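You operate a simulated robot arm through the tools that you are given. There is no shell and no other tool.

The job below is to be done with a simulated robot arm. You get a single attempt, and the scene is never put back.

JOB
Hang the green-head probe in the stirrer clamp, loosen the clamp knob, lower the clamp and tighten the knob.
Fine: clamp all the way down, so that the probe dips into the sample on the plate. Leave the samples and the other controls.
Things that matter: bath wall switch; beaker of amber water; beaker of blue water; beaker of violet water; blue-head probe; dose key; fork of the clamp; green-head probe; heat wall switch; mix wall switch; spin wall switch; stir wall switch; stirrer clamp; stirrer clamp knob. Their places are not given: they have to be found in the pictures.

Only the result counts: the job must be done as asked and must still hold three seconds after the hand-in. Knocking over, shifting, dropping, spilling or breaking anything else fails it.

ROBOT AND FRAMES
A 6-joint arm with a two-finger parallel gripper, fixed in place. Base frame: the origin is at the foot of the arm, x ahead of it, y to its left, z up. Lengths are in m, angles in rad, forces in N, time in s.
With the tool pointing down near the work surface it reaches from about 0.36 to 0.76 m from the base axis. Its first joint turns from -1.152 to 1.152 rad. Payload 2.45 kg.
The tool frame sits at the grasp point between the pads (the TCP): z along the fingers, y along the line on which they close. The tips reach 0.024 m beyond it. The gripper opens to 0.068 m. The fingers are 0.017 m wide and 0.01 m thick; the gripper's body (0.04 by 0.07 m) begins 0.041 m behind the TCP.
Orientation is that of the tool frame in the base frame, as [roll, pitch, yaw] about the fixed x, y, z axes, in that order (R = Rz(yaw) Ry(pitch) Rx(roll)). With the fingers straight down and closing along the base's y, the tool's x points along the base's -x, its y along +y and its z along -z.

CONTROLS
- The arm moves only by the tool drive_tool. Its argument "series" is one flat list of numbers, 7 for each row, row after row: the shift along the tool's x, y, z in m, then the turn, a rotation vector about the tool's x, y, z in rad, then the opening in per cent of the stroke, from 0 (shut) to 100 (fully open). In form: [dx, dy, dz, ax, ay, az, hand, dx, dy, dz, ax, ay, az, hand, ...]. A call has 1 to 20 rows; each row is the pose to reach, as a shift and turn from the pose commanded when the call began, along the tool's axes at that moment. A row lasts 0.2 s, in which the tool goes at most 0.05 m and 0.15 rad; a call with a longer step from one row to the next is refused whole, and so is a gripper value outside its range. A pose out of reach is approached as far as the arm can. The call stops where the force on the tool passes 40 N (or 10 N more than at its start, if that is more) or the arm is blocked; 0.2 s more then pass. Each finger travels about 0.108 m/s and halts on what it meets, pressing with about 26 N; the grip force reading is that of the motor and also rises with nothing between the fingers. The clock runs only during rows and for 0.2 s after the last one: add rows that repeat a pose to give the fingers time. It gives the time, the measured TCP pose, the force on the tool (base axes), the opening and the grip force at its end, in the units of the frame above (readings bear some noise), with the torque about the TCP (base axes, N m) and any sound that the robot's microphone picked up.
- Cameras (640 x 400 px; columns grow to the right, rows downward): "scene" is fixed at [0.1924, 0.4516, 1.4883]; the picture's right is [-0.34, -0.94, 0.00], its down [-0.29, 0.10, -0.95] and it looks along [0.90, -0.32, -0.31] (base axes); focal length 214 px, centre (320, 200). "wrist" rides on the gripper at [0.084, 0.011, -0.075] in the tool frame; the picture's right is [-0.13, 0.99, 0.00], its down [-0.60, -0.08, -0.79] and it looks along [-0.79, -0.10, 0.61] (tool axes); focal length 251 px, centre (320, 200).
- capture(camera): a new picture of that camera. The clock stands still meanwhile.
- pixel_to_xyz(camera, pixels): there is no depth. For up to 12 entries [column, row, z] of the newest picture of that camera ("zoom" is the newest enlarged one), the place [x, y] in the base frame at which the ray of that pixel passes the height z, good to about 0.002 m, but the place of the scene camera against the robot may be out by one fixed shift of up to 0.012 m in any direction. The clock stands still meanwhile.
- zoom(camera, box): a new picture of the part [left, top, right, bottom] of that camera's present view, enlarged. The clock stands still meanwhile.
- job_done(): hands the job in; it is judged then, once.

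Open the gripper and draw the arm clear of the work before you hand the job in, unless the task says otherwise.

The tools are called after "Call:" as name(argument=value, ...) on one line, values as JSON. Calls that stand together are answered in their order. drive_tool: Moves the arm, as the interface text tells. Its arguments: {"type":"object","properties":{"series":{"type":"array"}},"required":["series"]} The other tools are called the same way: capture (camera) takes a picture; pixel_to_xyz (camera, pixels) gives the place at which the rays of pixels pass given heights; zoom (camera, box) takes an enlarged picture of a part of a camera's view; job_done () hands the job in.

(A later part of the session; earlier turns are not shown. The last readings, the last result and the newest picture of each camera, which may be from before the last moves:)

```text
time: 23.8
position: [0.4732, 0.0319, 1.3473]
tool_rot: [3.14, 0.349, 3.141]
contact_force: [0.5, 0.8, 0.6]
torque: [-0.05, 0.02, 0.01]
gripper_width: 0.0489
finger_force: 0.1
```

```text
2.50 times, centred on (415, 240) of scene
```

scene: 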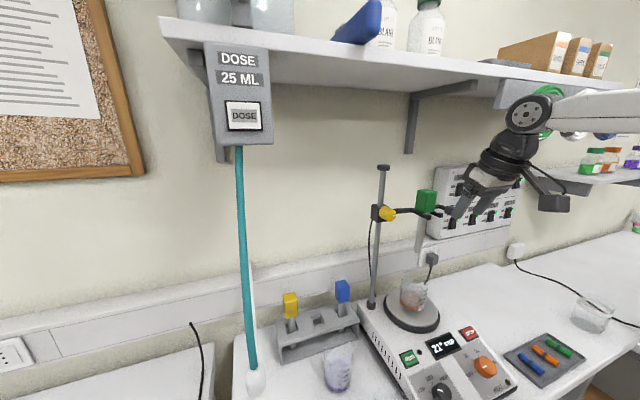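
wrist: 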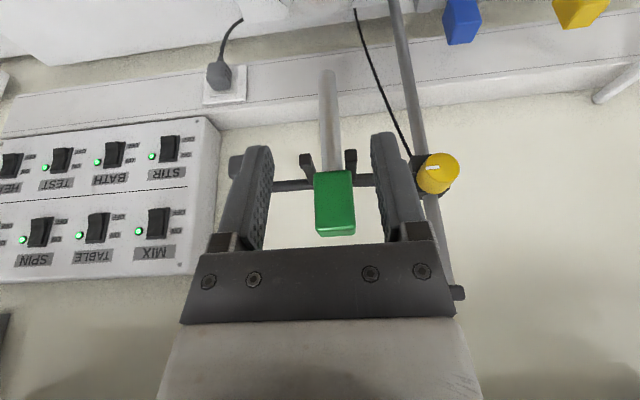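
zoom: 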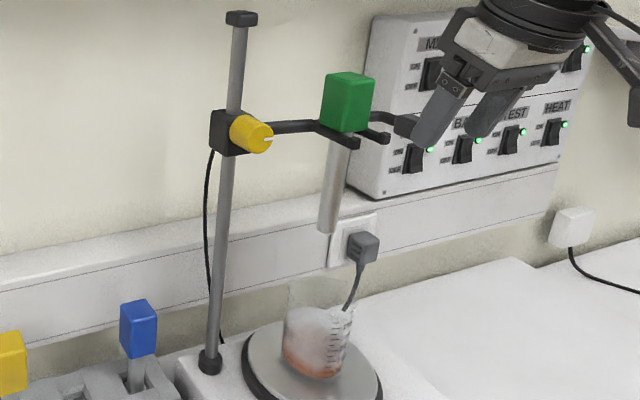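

The hotplate display now reads 21°, so the probe is registered in the clamp. Next is the knob: I'll zoom on it at (435,172) in the wrist view and then move sideways for a second viewpoint.

Call:
zoom(camera="wrist", box=[395, 135, 475, 215])

Call:
drive_tool(series=[0.01, 0.04, -0.03, 0, 0, 0, 100, 0.01, 0.08, -0.06, 0, 0, 0, 100, 0.01, 0.1, -0.08, 0, 0, 0, 100, 0.01, 0.1, -0.08, 0, 0, 0, 100])

Call:
capture(camera="wrist")

Call:
zoom(camera="wrist", box=[280, 120, 380, 220])

```text
5.00 times, centred on (435, 175) of wrist
```

zoom: 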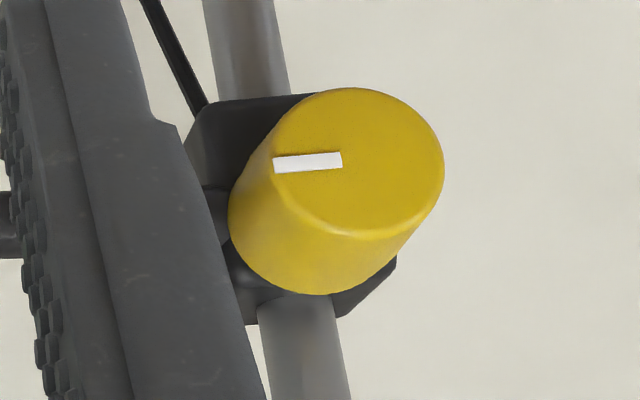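

```text
refused: row 1 steps farther than a row can; nothing moved
```

```text
taken
```

wrist: 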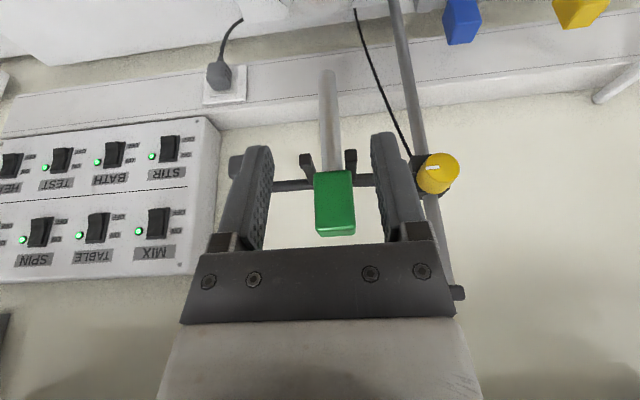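

```text
4.00 times, centred on (330, 170) of wrist
```

zoom: 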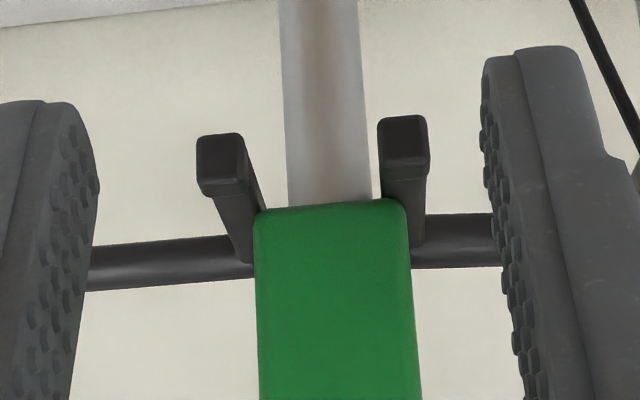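

The step was again just over the limit, so I'll resend it with smaller increments.

Call:
drive_tool(series=[0.005, 0.035, -0.02, 0, 0, 0, 100, 0.01, 0.07, -0.045, 0, 0, 0, 100, 0.01, 0.095, -0.07, 0, 0, 0, 100, 0.01, 0.1, -0.08, 0, 0, 0, 100, 0.01, 0.1, -0.08, 0, 0, 0, 100])

Call:
capture(camera="wrist")

Call:
zoom(camera="wrist", box=[260, 90, 380, 190])

```text
time: 25.0
position: [0.4366, 0.1312, 1.4178]
tool_rot: [3.141, 0.35, -3.139]
contact_force: [0.3, -0.4, 0.1]
torque: [0.01, -0.01, -0.02]
gripper_width: 0.0678
finger_force: 0.0
```

```text
taken
```

wrist: 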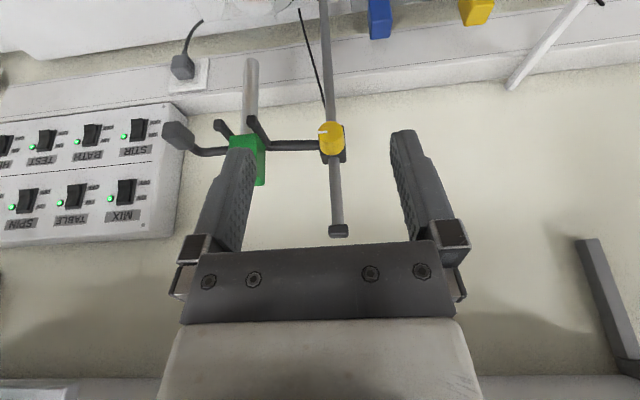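

```text
4.00 times, centred on (320, 140) of wrist
```

zoom: 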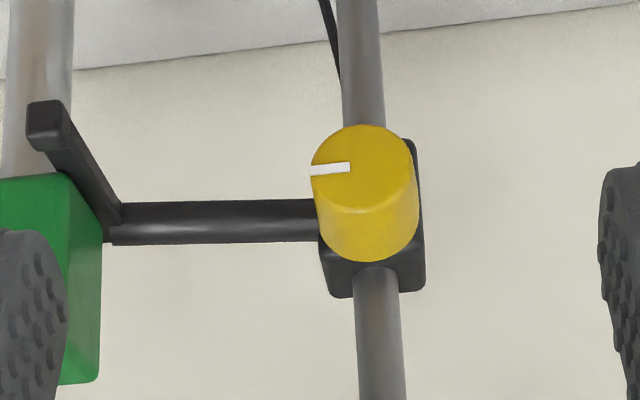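

The two views agree: the knob's face centre is at (0.588,0.132,1.2975) with a diameter of about 0.030 and its axis along x. I'll pitch the tool to horizontal, pointing +x, in front of the knob at x≈0.51.

Call:
drive_tool(series=[-0.0031, 0, 0.0154, 0, -0.1358, 0, 100, -0.0062, 0, 0.0308, 0, -0.2716, 0, 100, -0.0093, 0, 0.0462, 0, -0.4073, 0, 100, -0.0124, 0, 0.0616, 0, -0.5431, 0, 100, -0.0154, 0, 0.0771, 0, -0.6789, 0, 100, -0.0185, 0, 0.0925, 0, -0.8147, 0, 100, -0.0216, 0, 0.1079, 0, -0.9504, 0, 100, -0.0247, 0, 0.1233, 0, -1.0862, 0, 100, -0.0278, 0, 0.1387, 0, -1.222, 0, 100, -0.0278, 0, 0.1387, 0, -1.222, 0, 100])

Call:
capture(camera="scene")

Call:
capture(camera="wrist")

```text
time: 27.2
position: [0.509, 0.1311, 1.2989]
tool_rot: [-0.201, 1.568, -0.2]
contact_force: [-0.9, 0.0, -0.5]
torque: [-0.01, 0.01, 0.01]
gripper_width: 0.068
finger_force: 0.1
out of reach, approached as far as the arm can: row 3, 4, 5, 6, 7
```

```text
taken
```

scene: 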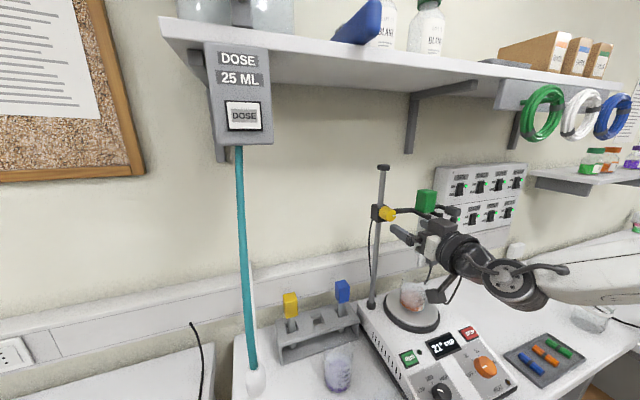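

```text
taken
```

wrist: 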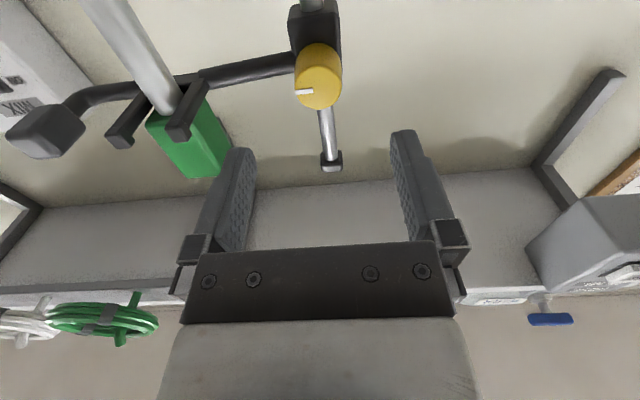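

The tool is now horizontal in front of the knob, and the display still reads 21°. I'll roll the gripper +110° about its own axis, which puts the camera to the upper left and leaves room to turn counter-clockwise for loosening.

Call:
drive_tool(series=[0, 0, 0, 0, 0, 0.1477, 100, 0, 0, 0, 0, 0, 0.2954, 100, 0, 0, 0, 0, 0, 0.4431, 100, 0, 0, 0, 0, 0, 0.5908, 100, 0, 0, 0, 0, 0, 0.7385, 100, 0, 0, 0, 0, 0, 0.8862, 100, 0, 0, 0, 0, 0, 1.0338, 100, 0, 0, 0, 0, 0, 1.1815, 100, 0, 0, 0, 0, 0, 1.3292, 100, 0, 0, 0, 0, 0, 1.4769, 100, 0, 0, 0, 0, 0, 1.6246, 100, 0, 0, 0, 0, 0, 1.7723, 100, 0, 0, 0, 0, 0, 1.92, 100, 0, 0, 0, 0, 0, 1.92, 100])

Call:
capture(camera="scene")

Call:
capture(camera="wrist")

Call:
zoom(camera="scene", box=[350, 160, 530, 310])

```text
time: 30.2
position: [0.5517, 0.0781, 1.4509]
tool_rot: [1.724, -0.294, 1.598]
contact_force: [0.4, 0.9, 0.1]
torque: [0.0, -0.06, -0.03]
gripper_width: 0.0679
finger_force: 0.0
out of reach, approached as far as the arm can: row 4, 5, 6, 7, 8, 9, 10, 11, 12, 13, 14
```

```text
taken
```

scene: 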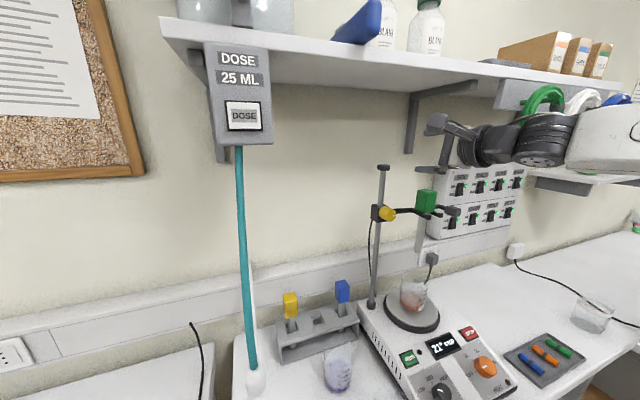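

```text
taken
```

wrist: 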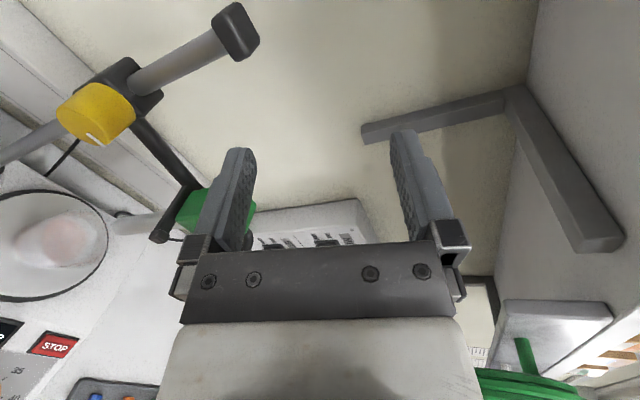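

```text
2.67 times, centred on (440, 235) of scene
```

zoom: 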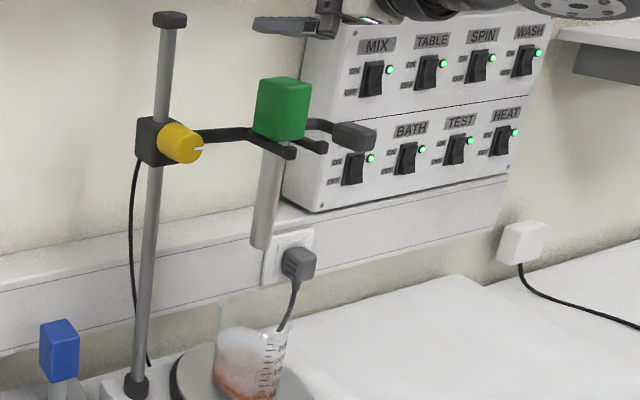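

The roll in that direction ran into a joint limit and the tool drifted up to (0.552,0.078,1.451). The clamp and probe are untouched at (425,200). I'll send a null row to see which pose is commanded.

Call:
drive_tool(series=[0, 0, 0, 0, 0, 0, 100])

```text
time: 30.6
position: [0.5511, 0.0784, 1.4498]
tool_rot: [1.726, -0.288, 1.595]
contact_force: [-0.6, 0.3, -0.1]
torque: [-0.04, -0.05, -0.01]
gripper_width: 0.0681
finger_force: 0.0
```

The null row is accepted as reachable, so the commanded pose is the present one. I'll roll back here at height, ending with the tool exactly horizontal and the camera down, while backing off 0.03 m.

Call:
drive_tool(series=[0, 0, -0.0023, -0.007, -0.0128, -0.1425, 100, 0, 0, -0.0046, -0.0139, -0.0256, -0.2849, 100, 0, 0, -0.0069, -0.0209, -0.0384, -0.4274, 100, 0, 0, -0.0092, -0.0279, -0.0512, -0.5698, 100, 0, 0, -0.0115, -0.0348, -0.064, -0.7123, 100, 0, 0, -0.0138, -0.0418, -0.0768, -0.8548, 100, 0, 0, -0.0161, -0.0488, -0.0896, -0.9972, 100, 0, 0, -0.0184, -0.0558, -0.1024, -1.1397, 100, 0, 0, -0.0207, -0.0627, -0.1152, -1.2822, 100, 0, 0, -0.023, -0.0697, -0.128, -1.4246, 100, 0, 0, -0.0253, -0.0767, -0.1408, -1.5671, 100, 0, 0, -0.0276, -0.0836, -0.1536, -1.7095, 100, 0, 0, -0.03, -0.0906, -0.1664, -1.852, 100, 0, 0, -0.03, -0.0906, -0.1664, -1.852, 100])

Call:
capture(camera="scene")

Call:
capture(camera="wrist")

```text
time: 33.6
position: [0.5502, 0.0797, 1.454]
tool_rot: [0.735, 1.569, 0.739]
contact_force: [-0.1, -0.7, -0.2]
torque: [0.0, 0.01, 0.01]
gripper_width: 0.0678
finger_force: 0.1
out of reach, approached as far as the arm can: row 1, 2, 3, 4, 5, 6, 7, 8, 9, 10, 11, 12, 13, 14
```

```text
taken
```

scene: 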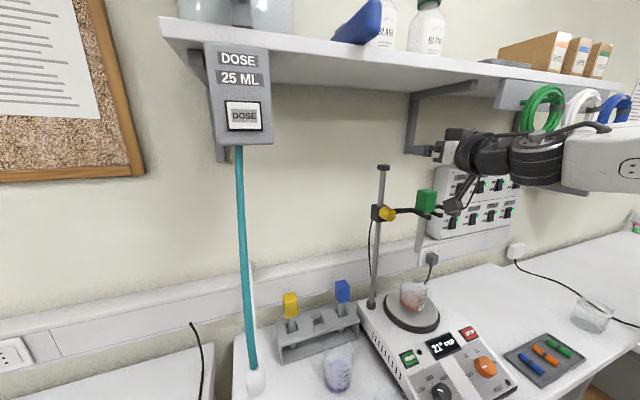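

```text
taken
```

wrist: 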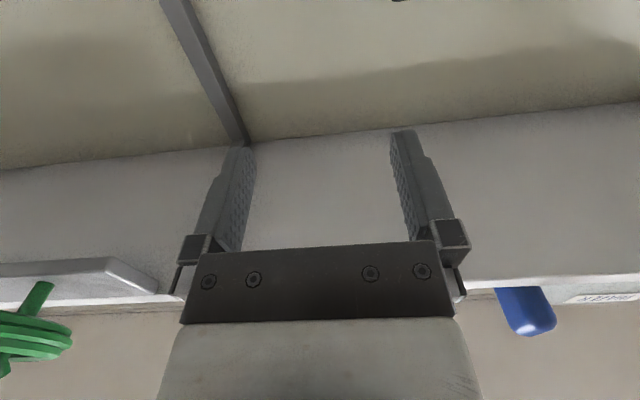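

The tool is horizontal with the camera down at (0.550,0.080,1.454). The arm cannot fold further back at this height, which explains the drift. I'll go across to y≈0.132 and then straight down to knob height.

Call:
drive_tool(series=[0, 0.026, 0, 0, 0, 0, 100, 0, 0.052, 0, 0, 0, 0, 100, 0.03, 0.052, -0.002, 0, 0, 0, 100, 0.06, 0.052, -0.003, 0, 0, 0, 100, 0.09, 0.052, -0.004, 0, 0, 0, 100, 0.12, 0.052, -0.005, 0, 0, 0, 100, 0.14, 0.052, -0.005, 0, 0, 0, 100, 0.1565, 0.052, -0.005, 0, 0, 0, 100, 0.1565, 0.052, -0.005, 0, 0, 0, 100])

Call:
capture(camera="scene")

Call:
capture(camera="wrist")

```text
time: 35.6
position: [0.5444, 0.1334, 1.2976]
tool_rot: [1.141, 1.566, 1.145]
contact_force: [-0.1, 0.5, 0.5]
torque: [0.02, 0.04, -0.03]
gripper_width: 0.0677
finger_force: 0.0
```

```text
taken
```

scene: 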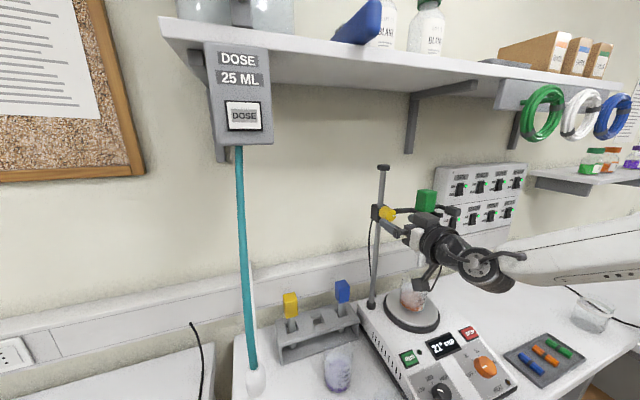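

```text
taken
```

wrist: 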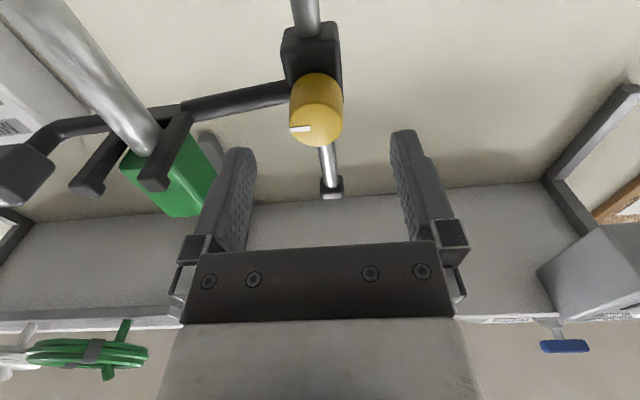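

The tool is now 2 cm in front of the knob and every row was reachable. I'll zoom on the knob face to refine the alignment before gripping.

Call:
zoom(camera="wrist", box=[266, 60, 366, 160])

Call:
zoom(camera="scene", box=[360, 190, 450, 260])

```text
4.00 times, centred on (316, 110) of wrist
```

zoom: 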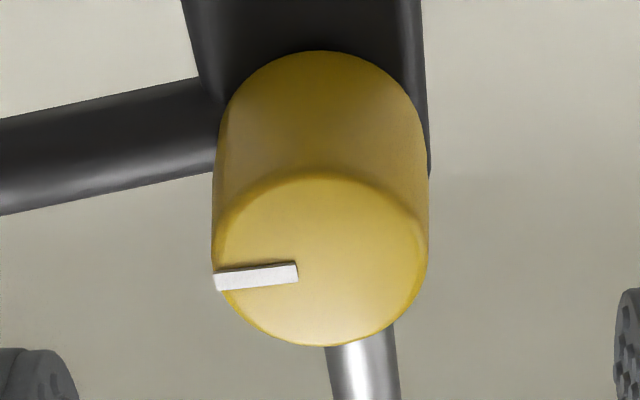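

```text
5.71 times, centred on (405, 225) of scene
```

zoom: 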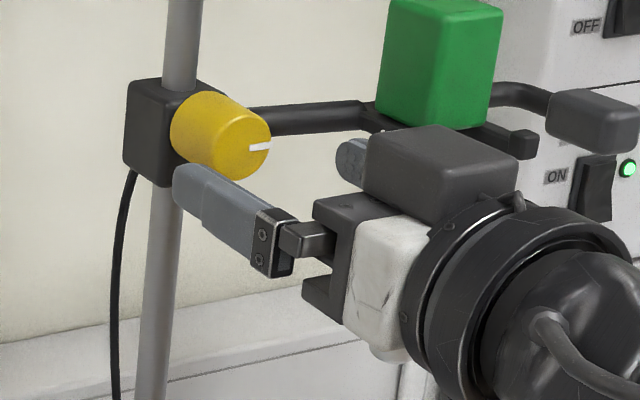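

The knob face centre at zoom (320,260) agrees with the axis to about 1 mm. I'll roll -0.5 rad, so the camera swings down-right, and advance with open fingers until the tips cover about 16 mm of the knob at TCP x≈0.580.

Call:
drive_tool(series=[-0.0007, -0.001, 0, 0, 0, -0.125, 90, -0.0007, -0.001, 0, 0, 0, -0.25, 85, -0.0007, -0.001, 0, 0, 0, -0.375, 85, -0.0007, -0.001, 0, 0, 0, -0.5, 85, -0.0007, -0.001, 0.01, 0, 0, -0.5, 85, -0.0007, -0.001, 0.02, 0, 0, -0.5, 85, -0.0007, -0.001, 0.03, 0, 0, -0.5, 85, -0.0007, -0.001, 0.0356, 0, 0, -0.5, 85, -0.0007, -0.001, 0.0356, 0, 0, -0.5, 85])

Call:
capture(camera="wrist")

Call:
zoom(camera="scene", box=[350, 180, 470, 290])

```text
time: 37.6
position: [0.5798, 0.1302, 1.2982]
tool_rot: [-1.567, 1.076, -1.565]
contact_force: [-0.2, -0.3, 0.0]
torque: [0.01, -0.01, 0.02]
gripper_width: 0.0579
finger_force: 0.2
```

```text
taken
```

wrist: 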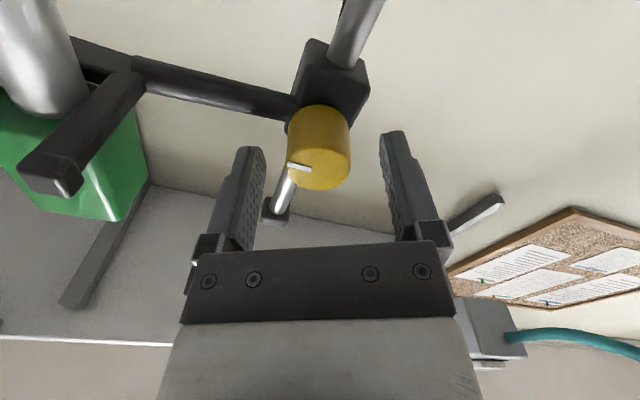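

```text
3.64 times, centred on (410, 235) of scene
```

zoom: 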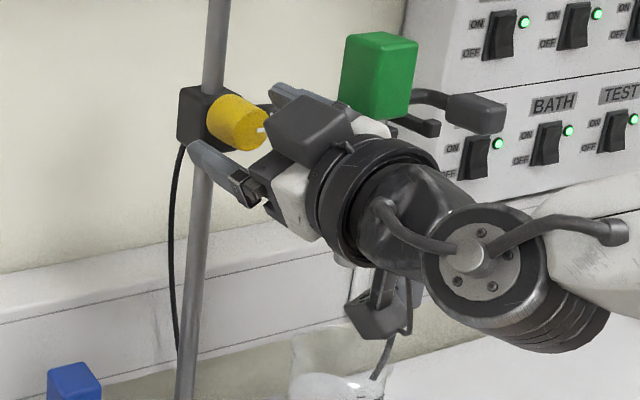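

The knob sits centred between the fingers at (318,150). I'll close on it and check the grip.

Call:
drive_tool(series=[0, 0, 0, 0, 0, 0, 50, 0, 0, 0, 0, 0, 0, 20, 0, 0, 0, 0, 0, 0, 0, 0, 0, 0, 0, 0, 0, 0])

Call:
zoom(camera="wrist", box=[240, 80, 420, 260])

```text
time: 38.6
position: [0.5804, 0.1303, 1.2994]
tool_rot: [-1.565, 1.074, -1.566]
contact_force: [1.6, -5.8, 1.6]
torque: [-0.05, -0.1, -0.16]
gripper_width: 0.0303
finger_force: 44.1
```

```text
2.22 times, centred on (330, 170) of wrist
```

zoom: 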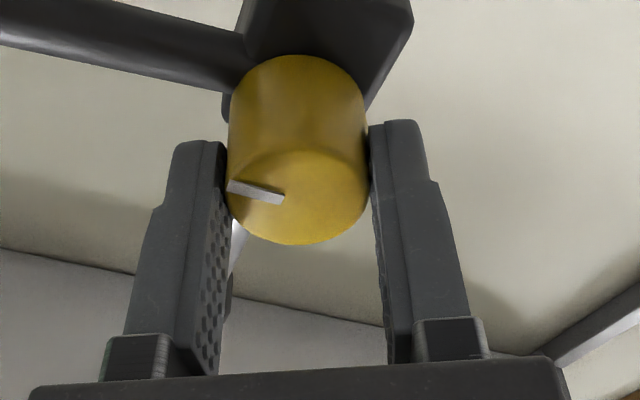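

The knob is gripped at 0.0303 m with a small side force. I'll shift 0.7 mm to relieve that and turn 0.4 rad counter-clockwise, watching the torque.

Call:
drive_tool(series=[0, -0.0007, 0, 0, 0, -0.05, 0, 0, -0.0007, 0, 0, 0, -0.13, 0, 0, -0.0007, 0, 0, 0, -0.22, 0, 0, -0.0007, 0, 0, 0, -0.31, 0, 0, -0.0007, 0, 0, 0, -0.4, 0, 0, -0.0007, 0, 0, 0, -0.4, 0])

Call:
zoom(camera="wrist", box=[240, 80, 420, 260])

Call:
zoom(camera="scene", box=[350, 180, 470, 290])

```text
time: 40.0
position: [0.5802, 0.13, 1.2981]
tool_rot: [-1.569, 0.674, -1.568]
contact_force: [15.7, -2.8, -1.1]
torque: [-0.03, -0.06, 0.09]
gripper_width: 0.0307
finger_force: 44.2
```

```text
2.22 times, centred on (330, 170) of wrist
```

zoom: 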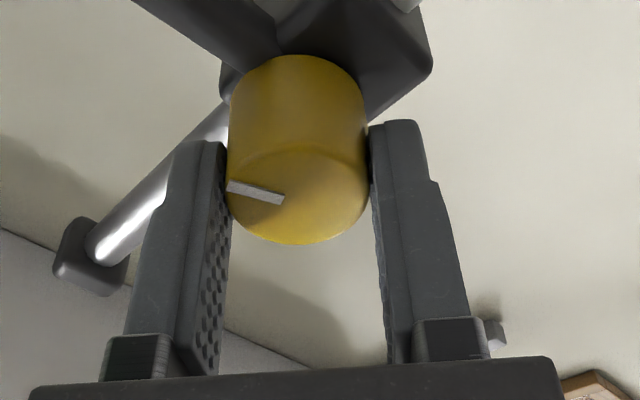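

```text
3.64 times, centred on (410, 235) of scene
```

zoom: 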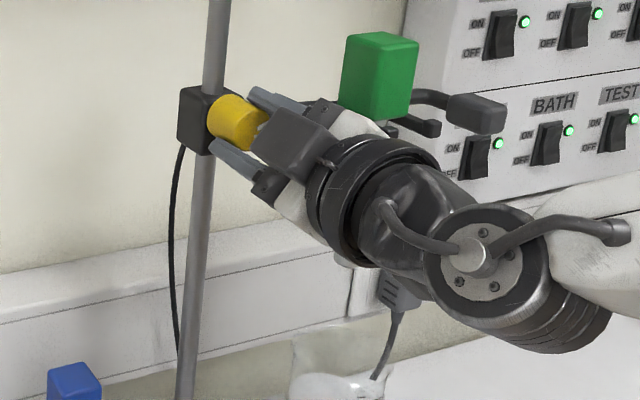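

The knob turns with the gripper, since the indicator keeps its place between the fingers, and the torque is small. There is about 16 N of pull along +x, so I'll ease the tool 1 mm forward and turn another 0.5 rad.

Call:
drive_tool(series=[0, 0, 0.001, 0, 0, -0.1, 0, 0, 0, 0.001, 0, 0, -0.2, 0, 0, 0, 0.001, 0, 0, -0.3, 0, 0, 0, 0.001, 0, 0, -0.4, 0, 0, 0, 0.001, 0, 0, -0.5, 0, 0, 0, 0.001, 0, 0, -0.5, 0])

Call:
zoom(camera="wrist", box=[240, 80, 420, 260])

Call:
zoom(camera="scene", box=[350, 180, 470, 290])

```text
time: 41.4
position: [0.5802, 0.1311, 1.298]
tool_rot: [-1.57, 0.173, -1.566]
contact_force: [-8.3, 4.8, -5.5]
torque: [-0.02, 0.14, -0.12]
gripper_width: 0.0306
finger_force: 44.1
```

```text
2.22 times, centred on (330, 170) of wrist
```

zoom: 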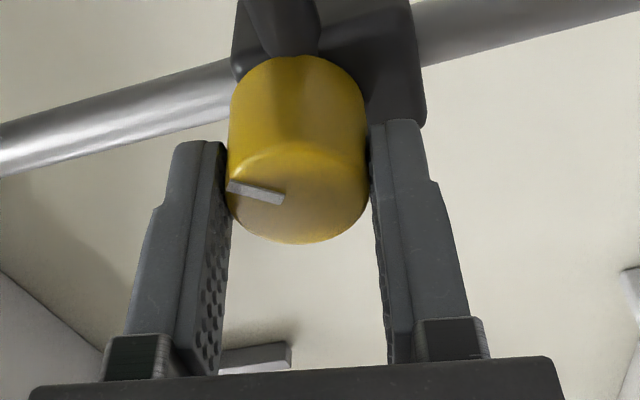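

```text
3.64 times, centred on (410, 235) of scene
```

zoom: 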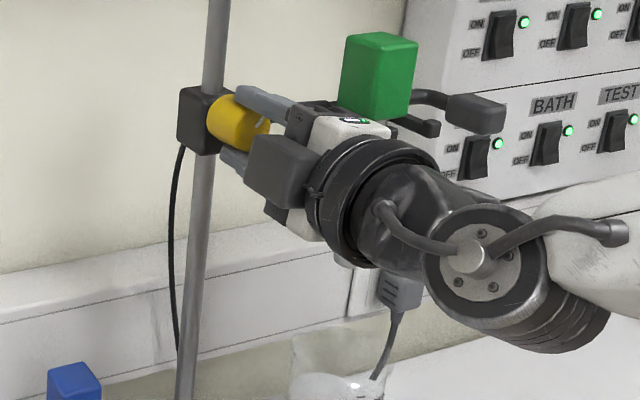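

About 0.9 rad is turned with very little torque. I'll turn another 0.6 rad to make the loosening certain, watching for an end stop.

Call:
drive_tool(series=[0, 0, -0.0005, 0, 0, -0.1, 0, 0, 0, -0.0005, 0, 0, -0.2, 0, 0, 0, -0.0005, 0, 0, -0.3, 0, 0, 0, -0.0005, 0, 0, -0.4, 0, 0, 0, -0.0005, 0, 0, -0.5, 0, 0, 0, -0.0005, 0, 0, -0.6, 0, 0, 0, -0.0005, 0, 0, -0.6, 0])

Call:
zoom(camera="wrist", box=[240, 80, 420, 260])

Call:
zoom(camera="scene", box=[350, 180, 470, 290])

```text
time: 43.0
position: [0.5799, 0.1318, 1.2974]
tool_rot: [-1.57, -0.427, -1.567]
contact_force: [4.7, 10.5, -11.5]
torque: [0.01, 0.29, 0.27]
gripper_width: 0.0307
finger_force: 44.1
```

```text
2.22 times, centred on (330, 170) of wrist
```

zoom: 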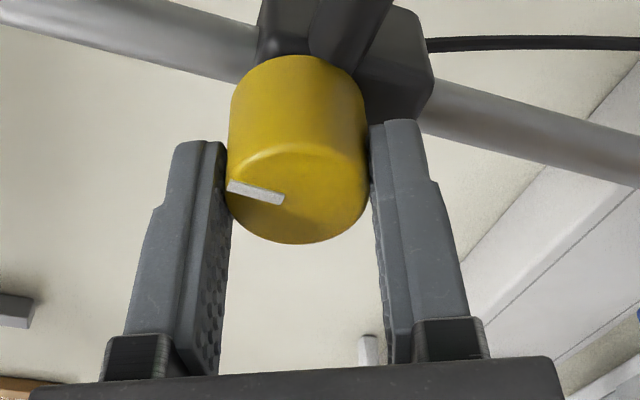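

```text
3.64 times, centred on (410, 235) of scene
```

zoom: 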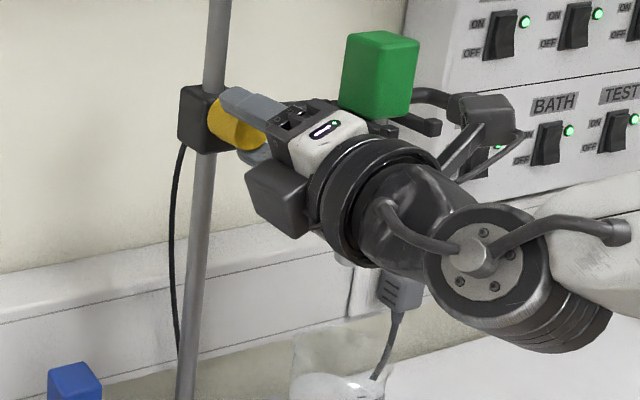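

The knob has turned about 1.5 rad in all, and a downward load of about 11 N suggests the clamp now hangs in the gripper. I'll test by lowering 8 mm and checking whether the clamp follows.

Call:
drive_tool(series=[-0.0012, 0.0016, 0, 0, 0, 0, 0, -0.002, 0.0034, 0, 0, 0, 0, 0, -0.0029, 0.0053, 0, 0, 0, 0, 0, -0.0037, 0.0071, 0, 0, 0, 0, 0, -0.0037, 0.0071, 0, 0, 0, 0, 0])

Call:
zoom(camera="scene", box=[350, 180, 470, 290])

Call:
zoom(camera="wrist", box=[240, 80, 420, 260])

```text
time: 44.2
position: [0.5799, 0.1306, 1.2906]
tool_rot: [-1.567, -0.425, -1.571]
contact_force: [1.4, 3.5, 1.6]
torque: [-0.02, -0.66, -0.73]
gripper_width: 0.0306
finger_force: 44.0
```

```text
3.64 times, centred on (410, 235) of scene
```

zoom: 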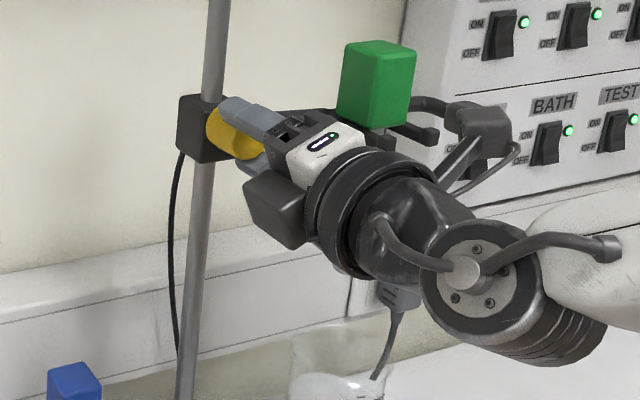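

```text
2.22 times, centred on (330, 170) of wrist
```

zoom: 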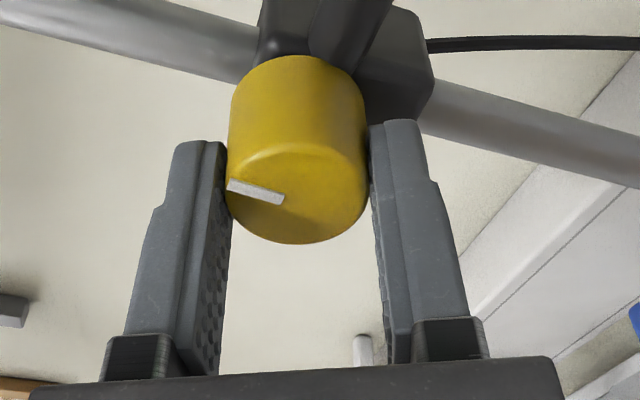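

The clamp and green head moved down together with small forces, so the knob is loose. I'll keep lowering, another 0.10 m at moderate speed.

Call:
drive_tool(series=[-0.0042, 0.0091, 0, 0, 0, 0, 0, -0.0083, 0.0182, 0, 0, 0, 0, 0, -0.0125, 0.0273, 0, 0, 0, 0, 0, -0.0166, 0.0364, 0, 0, 0, 0, 0, -0.0208, 0.0455, 0, 0, 0, 0, 0, -0.025, 0.0545, 0, 0, 0, 0, 0, -0.0291, 0.0636, 0, 0, 0, 0, 0, -0.0333, 0.0727, 0, 0, 0, 0, 0, -0.0374, 0.0818, 0, 0, 0, 0, 0, -0.0416, 0.0909, 0, 0, 0, 0, 0, -0.0416, 0.0909, 0, 0, 0, 0, 0])

Call:
capture(camera="scene")

Call:
zoom(camera="scene", box=[350, 190, 490, 340])

Call:
capture(camera="wrist")

```text
time: 46.6
position: [0.5784, 0.1312, 1.1913]
tool_rot: [-1.568, -0.426, -1.568]
contact_force: [-10.4, 3.7, -2.7]
torque: [-0.02, -0.47, -0.8]
gripper_width: 0.0305
finger_force: 43.7
```

```text
taken
```

scene: 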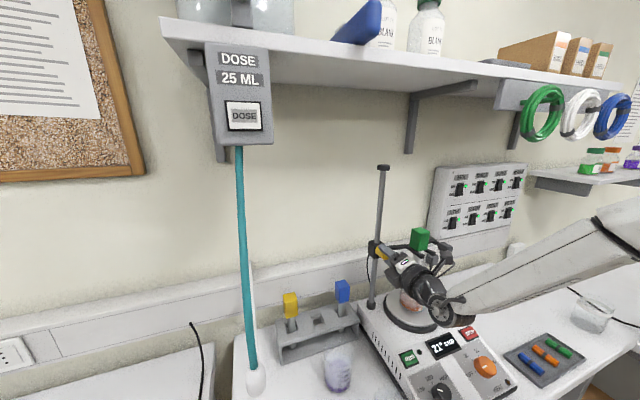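

```text
2.67 times, centred on (420, 265) of scene
```

zoom: 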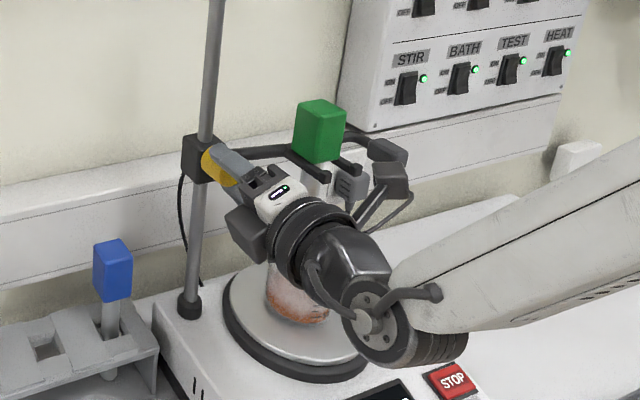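

```text
taken
```

wrist: 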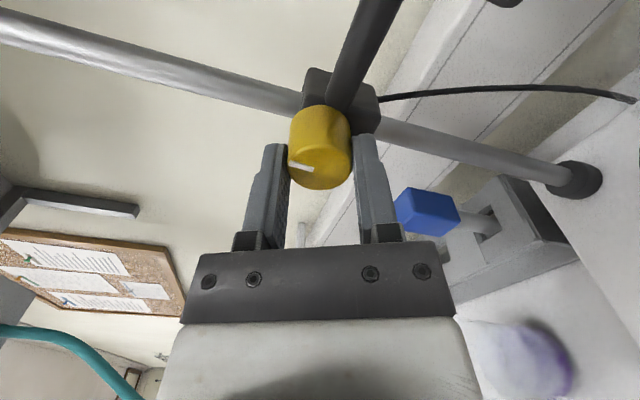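

The clamp is at z≈1.19 with low force, and the stem tip is just entering the beaker. I'll continue down slowly until a stop is felt.

Call:
drive_tool(series=[-0.0025, 0.0055, 0, 0, 0, 0, 0, -0.005, 0.0109, 0, 0, 0, 0, 0, -0.0075, 0.0164, 0, 0, 0, 0, 0, -0.01, 0.0218, 0, 0, 0, 0, 0, -0.0125, 0.0273, 0, 0, 0, 0, 0, -0.015, 0.0327, 0, 0, 0, 0, 0, -0.0175, 0.0382, 0, 0, 0, 0, 0, -0.02, 0.0436, 0, 0, 0, 0, 0, -0.0216, 0.0473, 0, 0, 0, 0, 0, -0.0216, 0.0473, 0, 0, 0, 0, 0])

Call:
capture(camera="scene")

Call:
zoom(camera="scene", box=[350, 220, 490, 340])

Call:
capture(camera="wrist")

```text
time: 48.2
position: [0.581, 0.1313, 1.1572]
tool_rot: [-1.539, -0.419, -1.584]
contact_force: [-17.6, -3.1, 5.5]
torque: [0.0, -0.17, -0.05]
gripper_width: 0.0304
finger_force: 44.1
stopped in row 8: the force on the tool passed its limit at 43 N (the readings are from after the stop); the commanded pose is now the measured one
```

```text
taken
```

scene: 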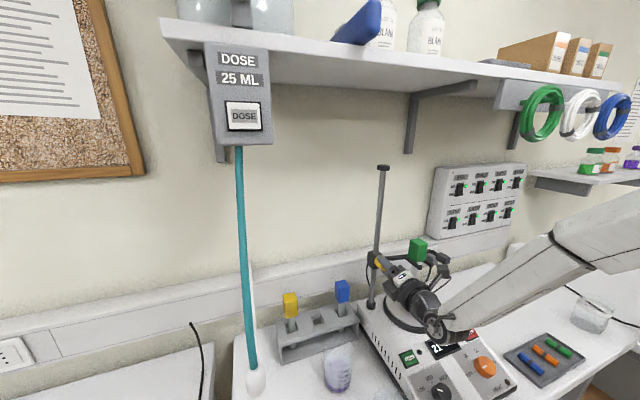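

```text
3.33 times, centred on (420, 280) of scene
```

zoom: 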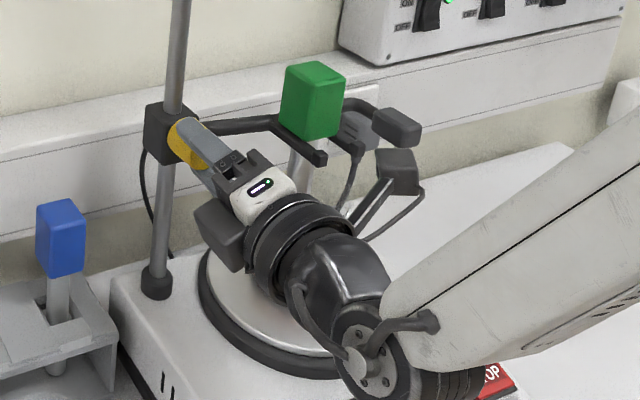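

```text
taken
```

wrist: 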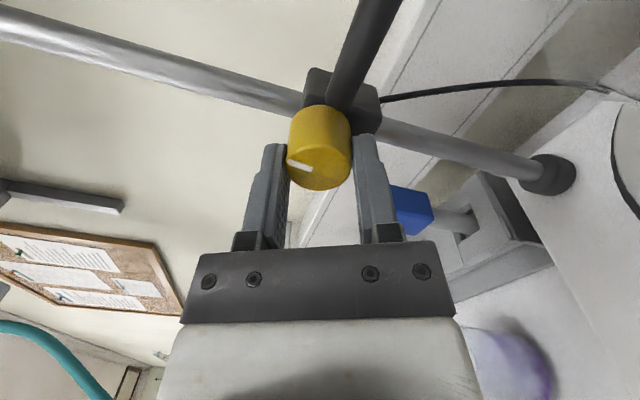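

The motion stopped at z≈1.157 with 43 N, probably at the clamp's lower end. I'll push down gently a few more millimetres to see whether it is a firm stop.

Call:
drive_tool(series=[-0.0004, 0.0009, 0, 0, 0, 0, 0, -0.0008, 0.0018, 0, 0, 0, 0, 0, -0.0012, 0.0027, 0, 0, 0, 0, 0, -0.0012, 0.0027, 0, 0, 0, 0, 0])

Call:
zoom(camera="scene", box=[350, 220, 490, 340])

```text
time: 49.0
position: [0.5822, 0.1307, 1.1572]
tool_rot: [-1.53, -0.416, -1.589]
contact_force: [-19.1, -3.8, 7.9]
torque: [-0.04, 0.43, 0.12]
gripper_width: 0.0307
finger_force: 44.7
stopped in row 3: the force on the tool passed its limit at 41 N (the readings are from after the stop); the commanded pose is now the measured one
```

```text
3.33 times, centred on (420, 280) of scene
```

zoom: 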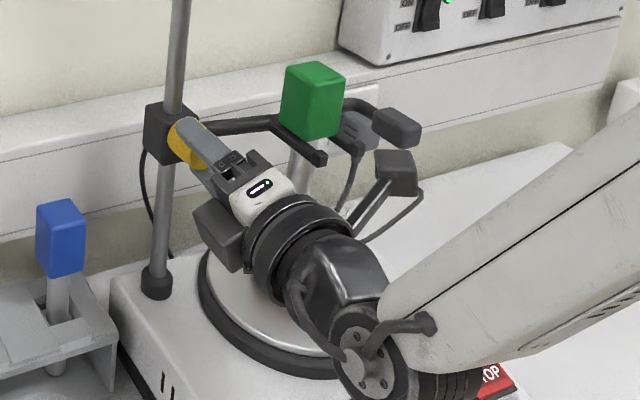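

z stays at 1.157 under about 40 N, so the clamp is firmly at its bottom stop. The push tilted the tool about 0.037 rad, so I'll level it and ease the x-load before tightening.

Call:
drive_tool(series=[0, 0, -0.0005, -0.0169, -0.0075, 0, 0, 0, 0, -0.001, -0.0338, -0.0149, 0, 0, 0, 0, -0.001, -0.0338, -0.0149, 0, 0])

```text
time: 49.8
position: [0.5818, 0.1318, 1.1579]
tool_rot: [-1.571, -0.417, -1.573]
contact_force: [-3.4, -4.2, 9.5]
torque: [-0.02, -0.59, -0.86]
gripper_width: 0.0306
finger_force: 44.2
```

Forces are low and I still press the clamp down lightly at about 9 N. I'll now turn clockwise, +0.8 rad first.

Call:
drive_tool(series=[0, 0, 0, 0, 0, 0.1, 0, 0, 0, 0, 0, 0, 0.2, 0, 0, 0, 0, 0, 0, 0.3, 0, 0, 0, 0, 0, 0, 0.4, 0, 0, 0, 0, 0, 0, 0.5, 0, 0, 0, 0, 0, 0, 0.6, 0, 0, 0, 0, 0, 0, 0.7, 0, 0, 0, 0, 0, 0, 0.8, 0, 0, 0, 0, 0, 0, 0.8, 0])

Call:
zoom(camera="wrist", box=[240, 80, 420, 260])

Call:
zoom(camera="scene", box=[350, 220, 490, 340])

```text
time: 51.8
position: [0.5817, 0.1322, 1.1597]
tool_rot: [-1.563, 0.385, -1.57]
contact_force: [-3.1, -1.9, 25.2]
torque: [-0.05, -0.46, -0.74]
gripper_width: 0.0305
finger_force: 43.8
```

```text
2.22 times, centred on (330, 170) of wrist
```

zoom: 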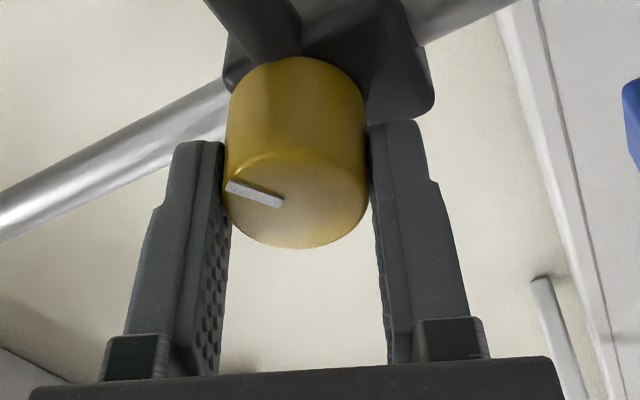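

```text
3.33 times, centred on (420, 280) of scene
```

zoom: 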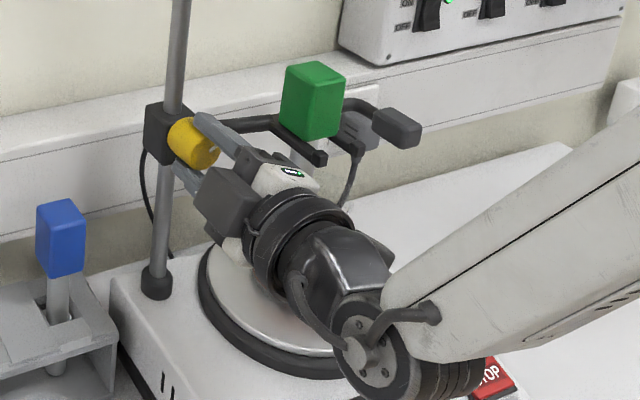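

The knob follows, and the clamp hasn't risen. The upward reaction has grown to 25 N, so I'll ease 0.8 mm and turn the remaining 0.7 rad clockwise.

Call:
drive_tool(series=[-0.0003, -0.0007, 0, 0, 0, 0.08, 0, -0.0003, -0.0007, 0, 0, 0, 0.17, 0, -0.0003, -0.0007, 0, 0, 0, 0.26, 0, -0.0003, -0.0007, 0, 0, 0, 0.35, 0, -0.0003, -0.0007, 0, 0, 0, 0.44, 0, -0.0003, -0.0007, 0, 0, 0, 0.53, 0, -0.0003, -0.0007, 0, 0, 0, 0.62, 0, -0.0003, -0.0007, 0, 0, 0, 0.7, 0, -0.0003, -0.0007, 0, 0, 0, 0.7, 0])

Call:
zoom(camera="wrist", box=[240, 80, 420, 260])

Call:
zoom(camera="scene", box=[350, 220, 490, 340])

```text
time: 53.8
position: [0.5817, 0.1303, 1.1585]
tool_rot: [-1.56, 1.084, -1.565]
contact_force: [1.3, -17.0, 22.9]
torque: [-0.52, -0.66, -0.36]
gripper_width: 0.0306
finger_force: 44.8
```

```text
2.22 times, centred on (330, 170) of wrist
```

zoom: 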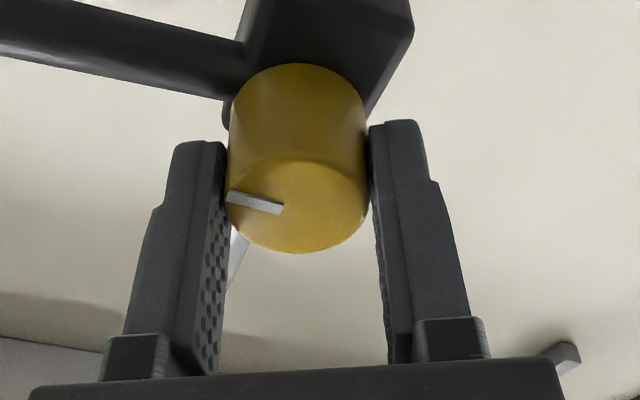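

```text
3.33 times, centred on (420, 280) of scene
```

zoom: 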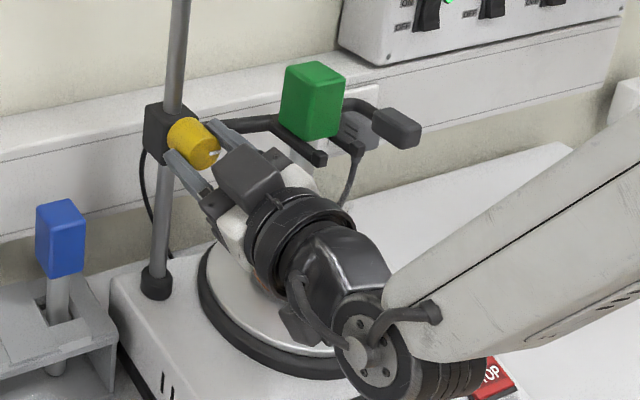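

A reaction torque of -0.52 N·m has appeared about the knob axis, so the knob is tightening against its stop at the starting angle. I'll relieve the side load and nudge 0.08 rad more to make sure.

Call:
drive_tool(series=[-0.0005, -0.0011, 0, 0, 0, 0.0, 0, -0.0005, -0.0011, 0, 0, 0, 0.04, 0, -0.0005, -0.0011, 0, 0, 0, 0.08, 0, -0.0005, -0.0011, 0, 0, 0, 0.08, 0])

Call:
zoom(camera="wrist", box=[240, 80, 420, 260])

```text
time: 54.8
position: [0.5809, 0.129, 1.158]
tool_rot: [-1.57, 1.165, -1.573]
contact_force: [5.8, -20.9, 15.7]
torque: [-0.39, -0.58, -0.42]
gripper_width: 0.0308
finger_force: 44.5
```

```text
2.22 times, centred on (330, 170) of wrist
```

zoom: 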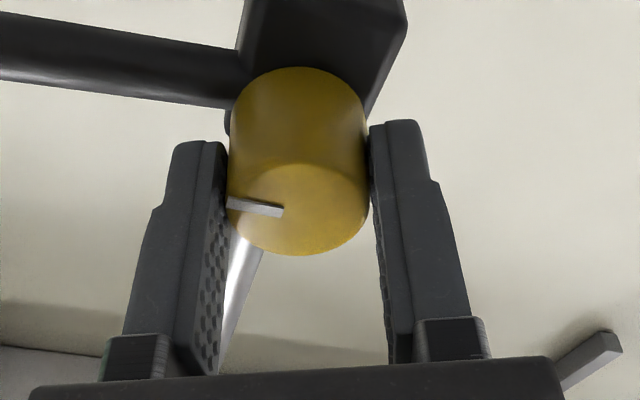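

The indicator has shifted slightly relative to the fingers, so the knob is at its hard stop and the grip is slipping: it is tight. I'll open the gripper and back straight off 0.035 m.

Call:
drive_tool(series=[0, 0, 0, 0, 0, 0, 50, 0, 0, 0, 0, 0, 0, 80, 0, 0, 0, 0, 0, 0, 85, 0, 0, -0.01, 0, 0, 0, 85, 0, 0, -0.025, 0, 0, 0, 85, 0, 0, -0.035, 0, 0, 0, 85, 0, 0, -0.035, 0, 0, 0, 85])

Call:
capture(camera="wrist")

Call:
zoom(camera="scene", box=[350, 220, 490, 340])

```text
time: 56.4
position: [0.5473, 0.1312, 1.1572]
tool_rot: [-1.576, 1.163, -1.577]
contact_force: [0.0, 0.8, 0.2]
torque: [0.0, 0.01, 0.0]
gripper_width: 0.058
finger_force: 0.1
```

```text
taken
```

wrist: 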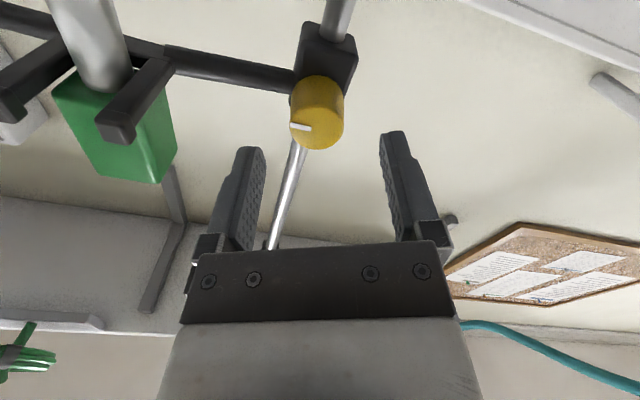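

```text
3.33 times, centred on (420, 280) of scene
```

zoom: 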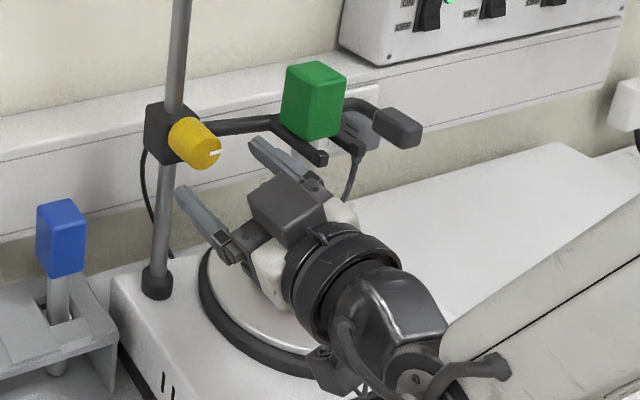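

The clamp stays down, with the knob indicator back at its original direction and the gripper free. I'll rise straight up 0.24 m in front of the stand and inspect the result.

Call:
drive_tool(series=[-0.0274, -0.0122, -0.01, 0, 0, 0, 85, -0.0593, -0.0265, -0.012, 0, 0, 0, 85, -0.0913, -0.0408, -0.012, 0, 0, 0, 85, -0.1233, -0.0551, -0.01, 0, 0, 0, 85, -0.1552, -0.0694, -0.006, 0, 0, 0, 85, -0.1872, -0.0836, -0.003, 0, 0, 0, 85, -0.2191, -0.0979, 0, 0, 0, 0, 85, -0.2191, -0.0979, 0, 0, 0, 0, 85])

Call:
capture(camera="scene")

Call:
zoom(camera="scene", box=[340, 220, 480, 370])

Call:
capture(camera="wrist")

```text
time: 58.2
position: [0.5467, 0.1277, 1.3991]
tool_rot: [-1.575, 1.162, -1.575]
contact_force: [0.2, 0.9, 0.5]
torque: [0.0, 0.03, 0.03]
gripper_width: 0.058
finger_force: 0.1
```

```text
taken
```

scene: 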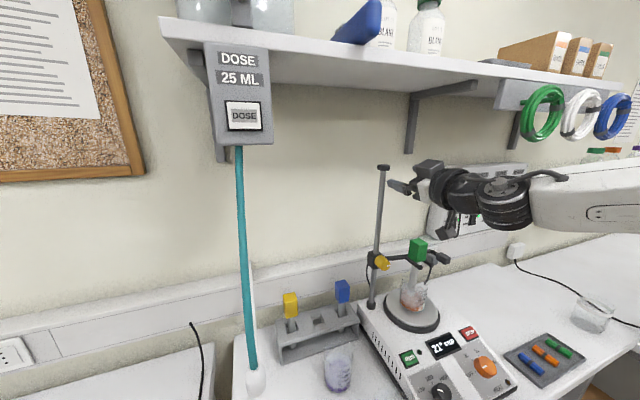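

```text
2.67 times, centred on (410, 295) of scene
```

zoom: 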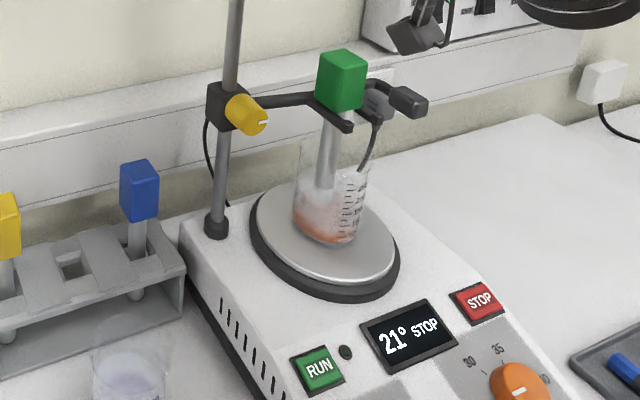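

```text
taken
```

wrist: 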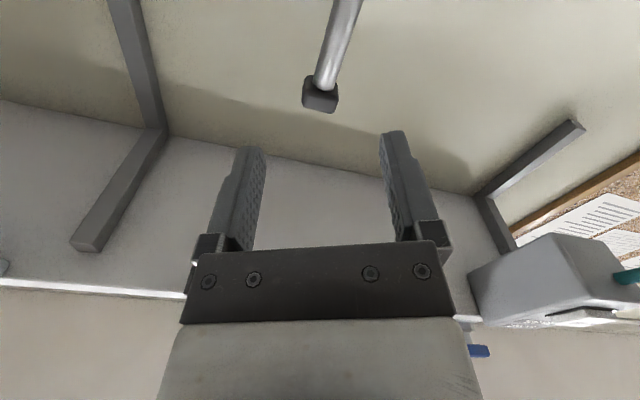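

The clamp is low and the stem is inside the beaker. I'll zoom in to check whether the tip really reaches the sample and whether anything limits the clamp.

Call:
zoom(camera="scene", box=[390, 260, 440, 320])

Call:
zoom(camera="scene", box=[355, 230, 455, 320])

```text
6.67 times, centred on (415, 290) of scene
```

zoom: 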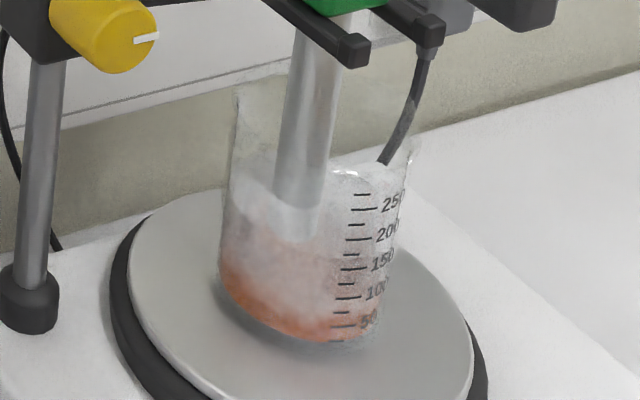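

```text
4.44 times, centred on (405, 275) of scene
```

zoom: 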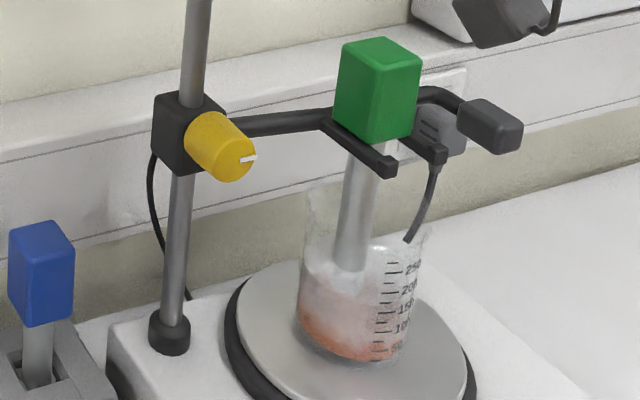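

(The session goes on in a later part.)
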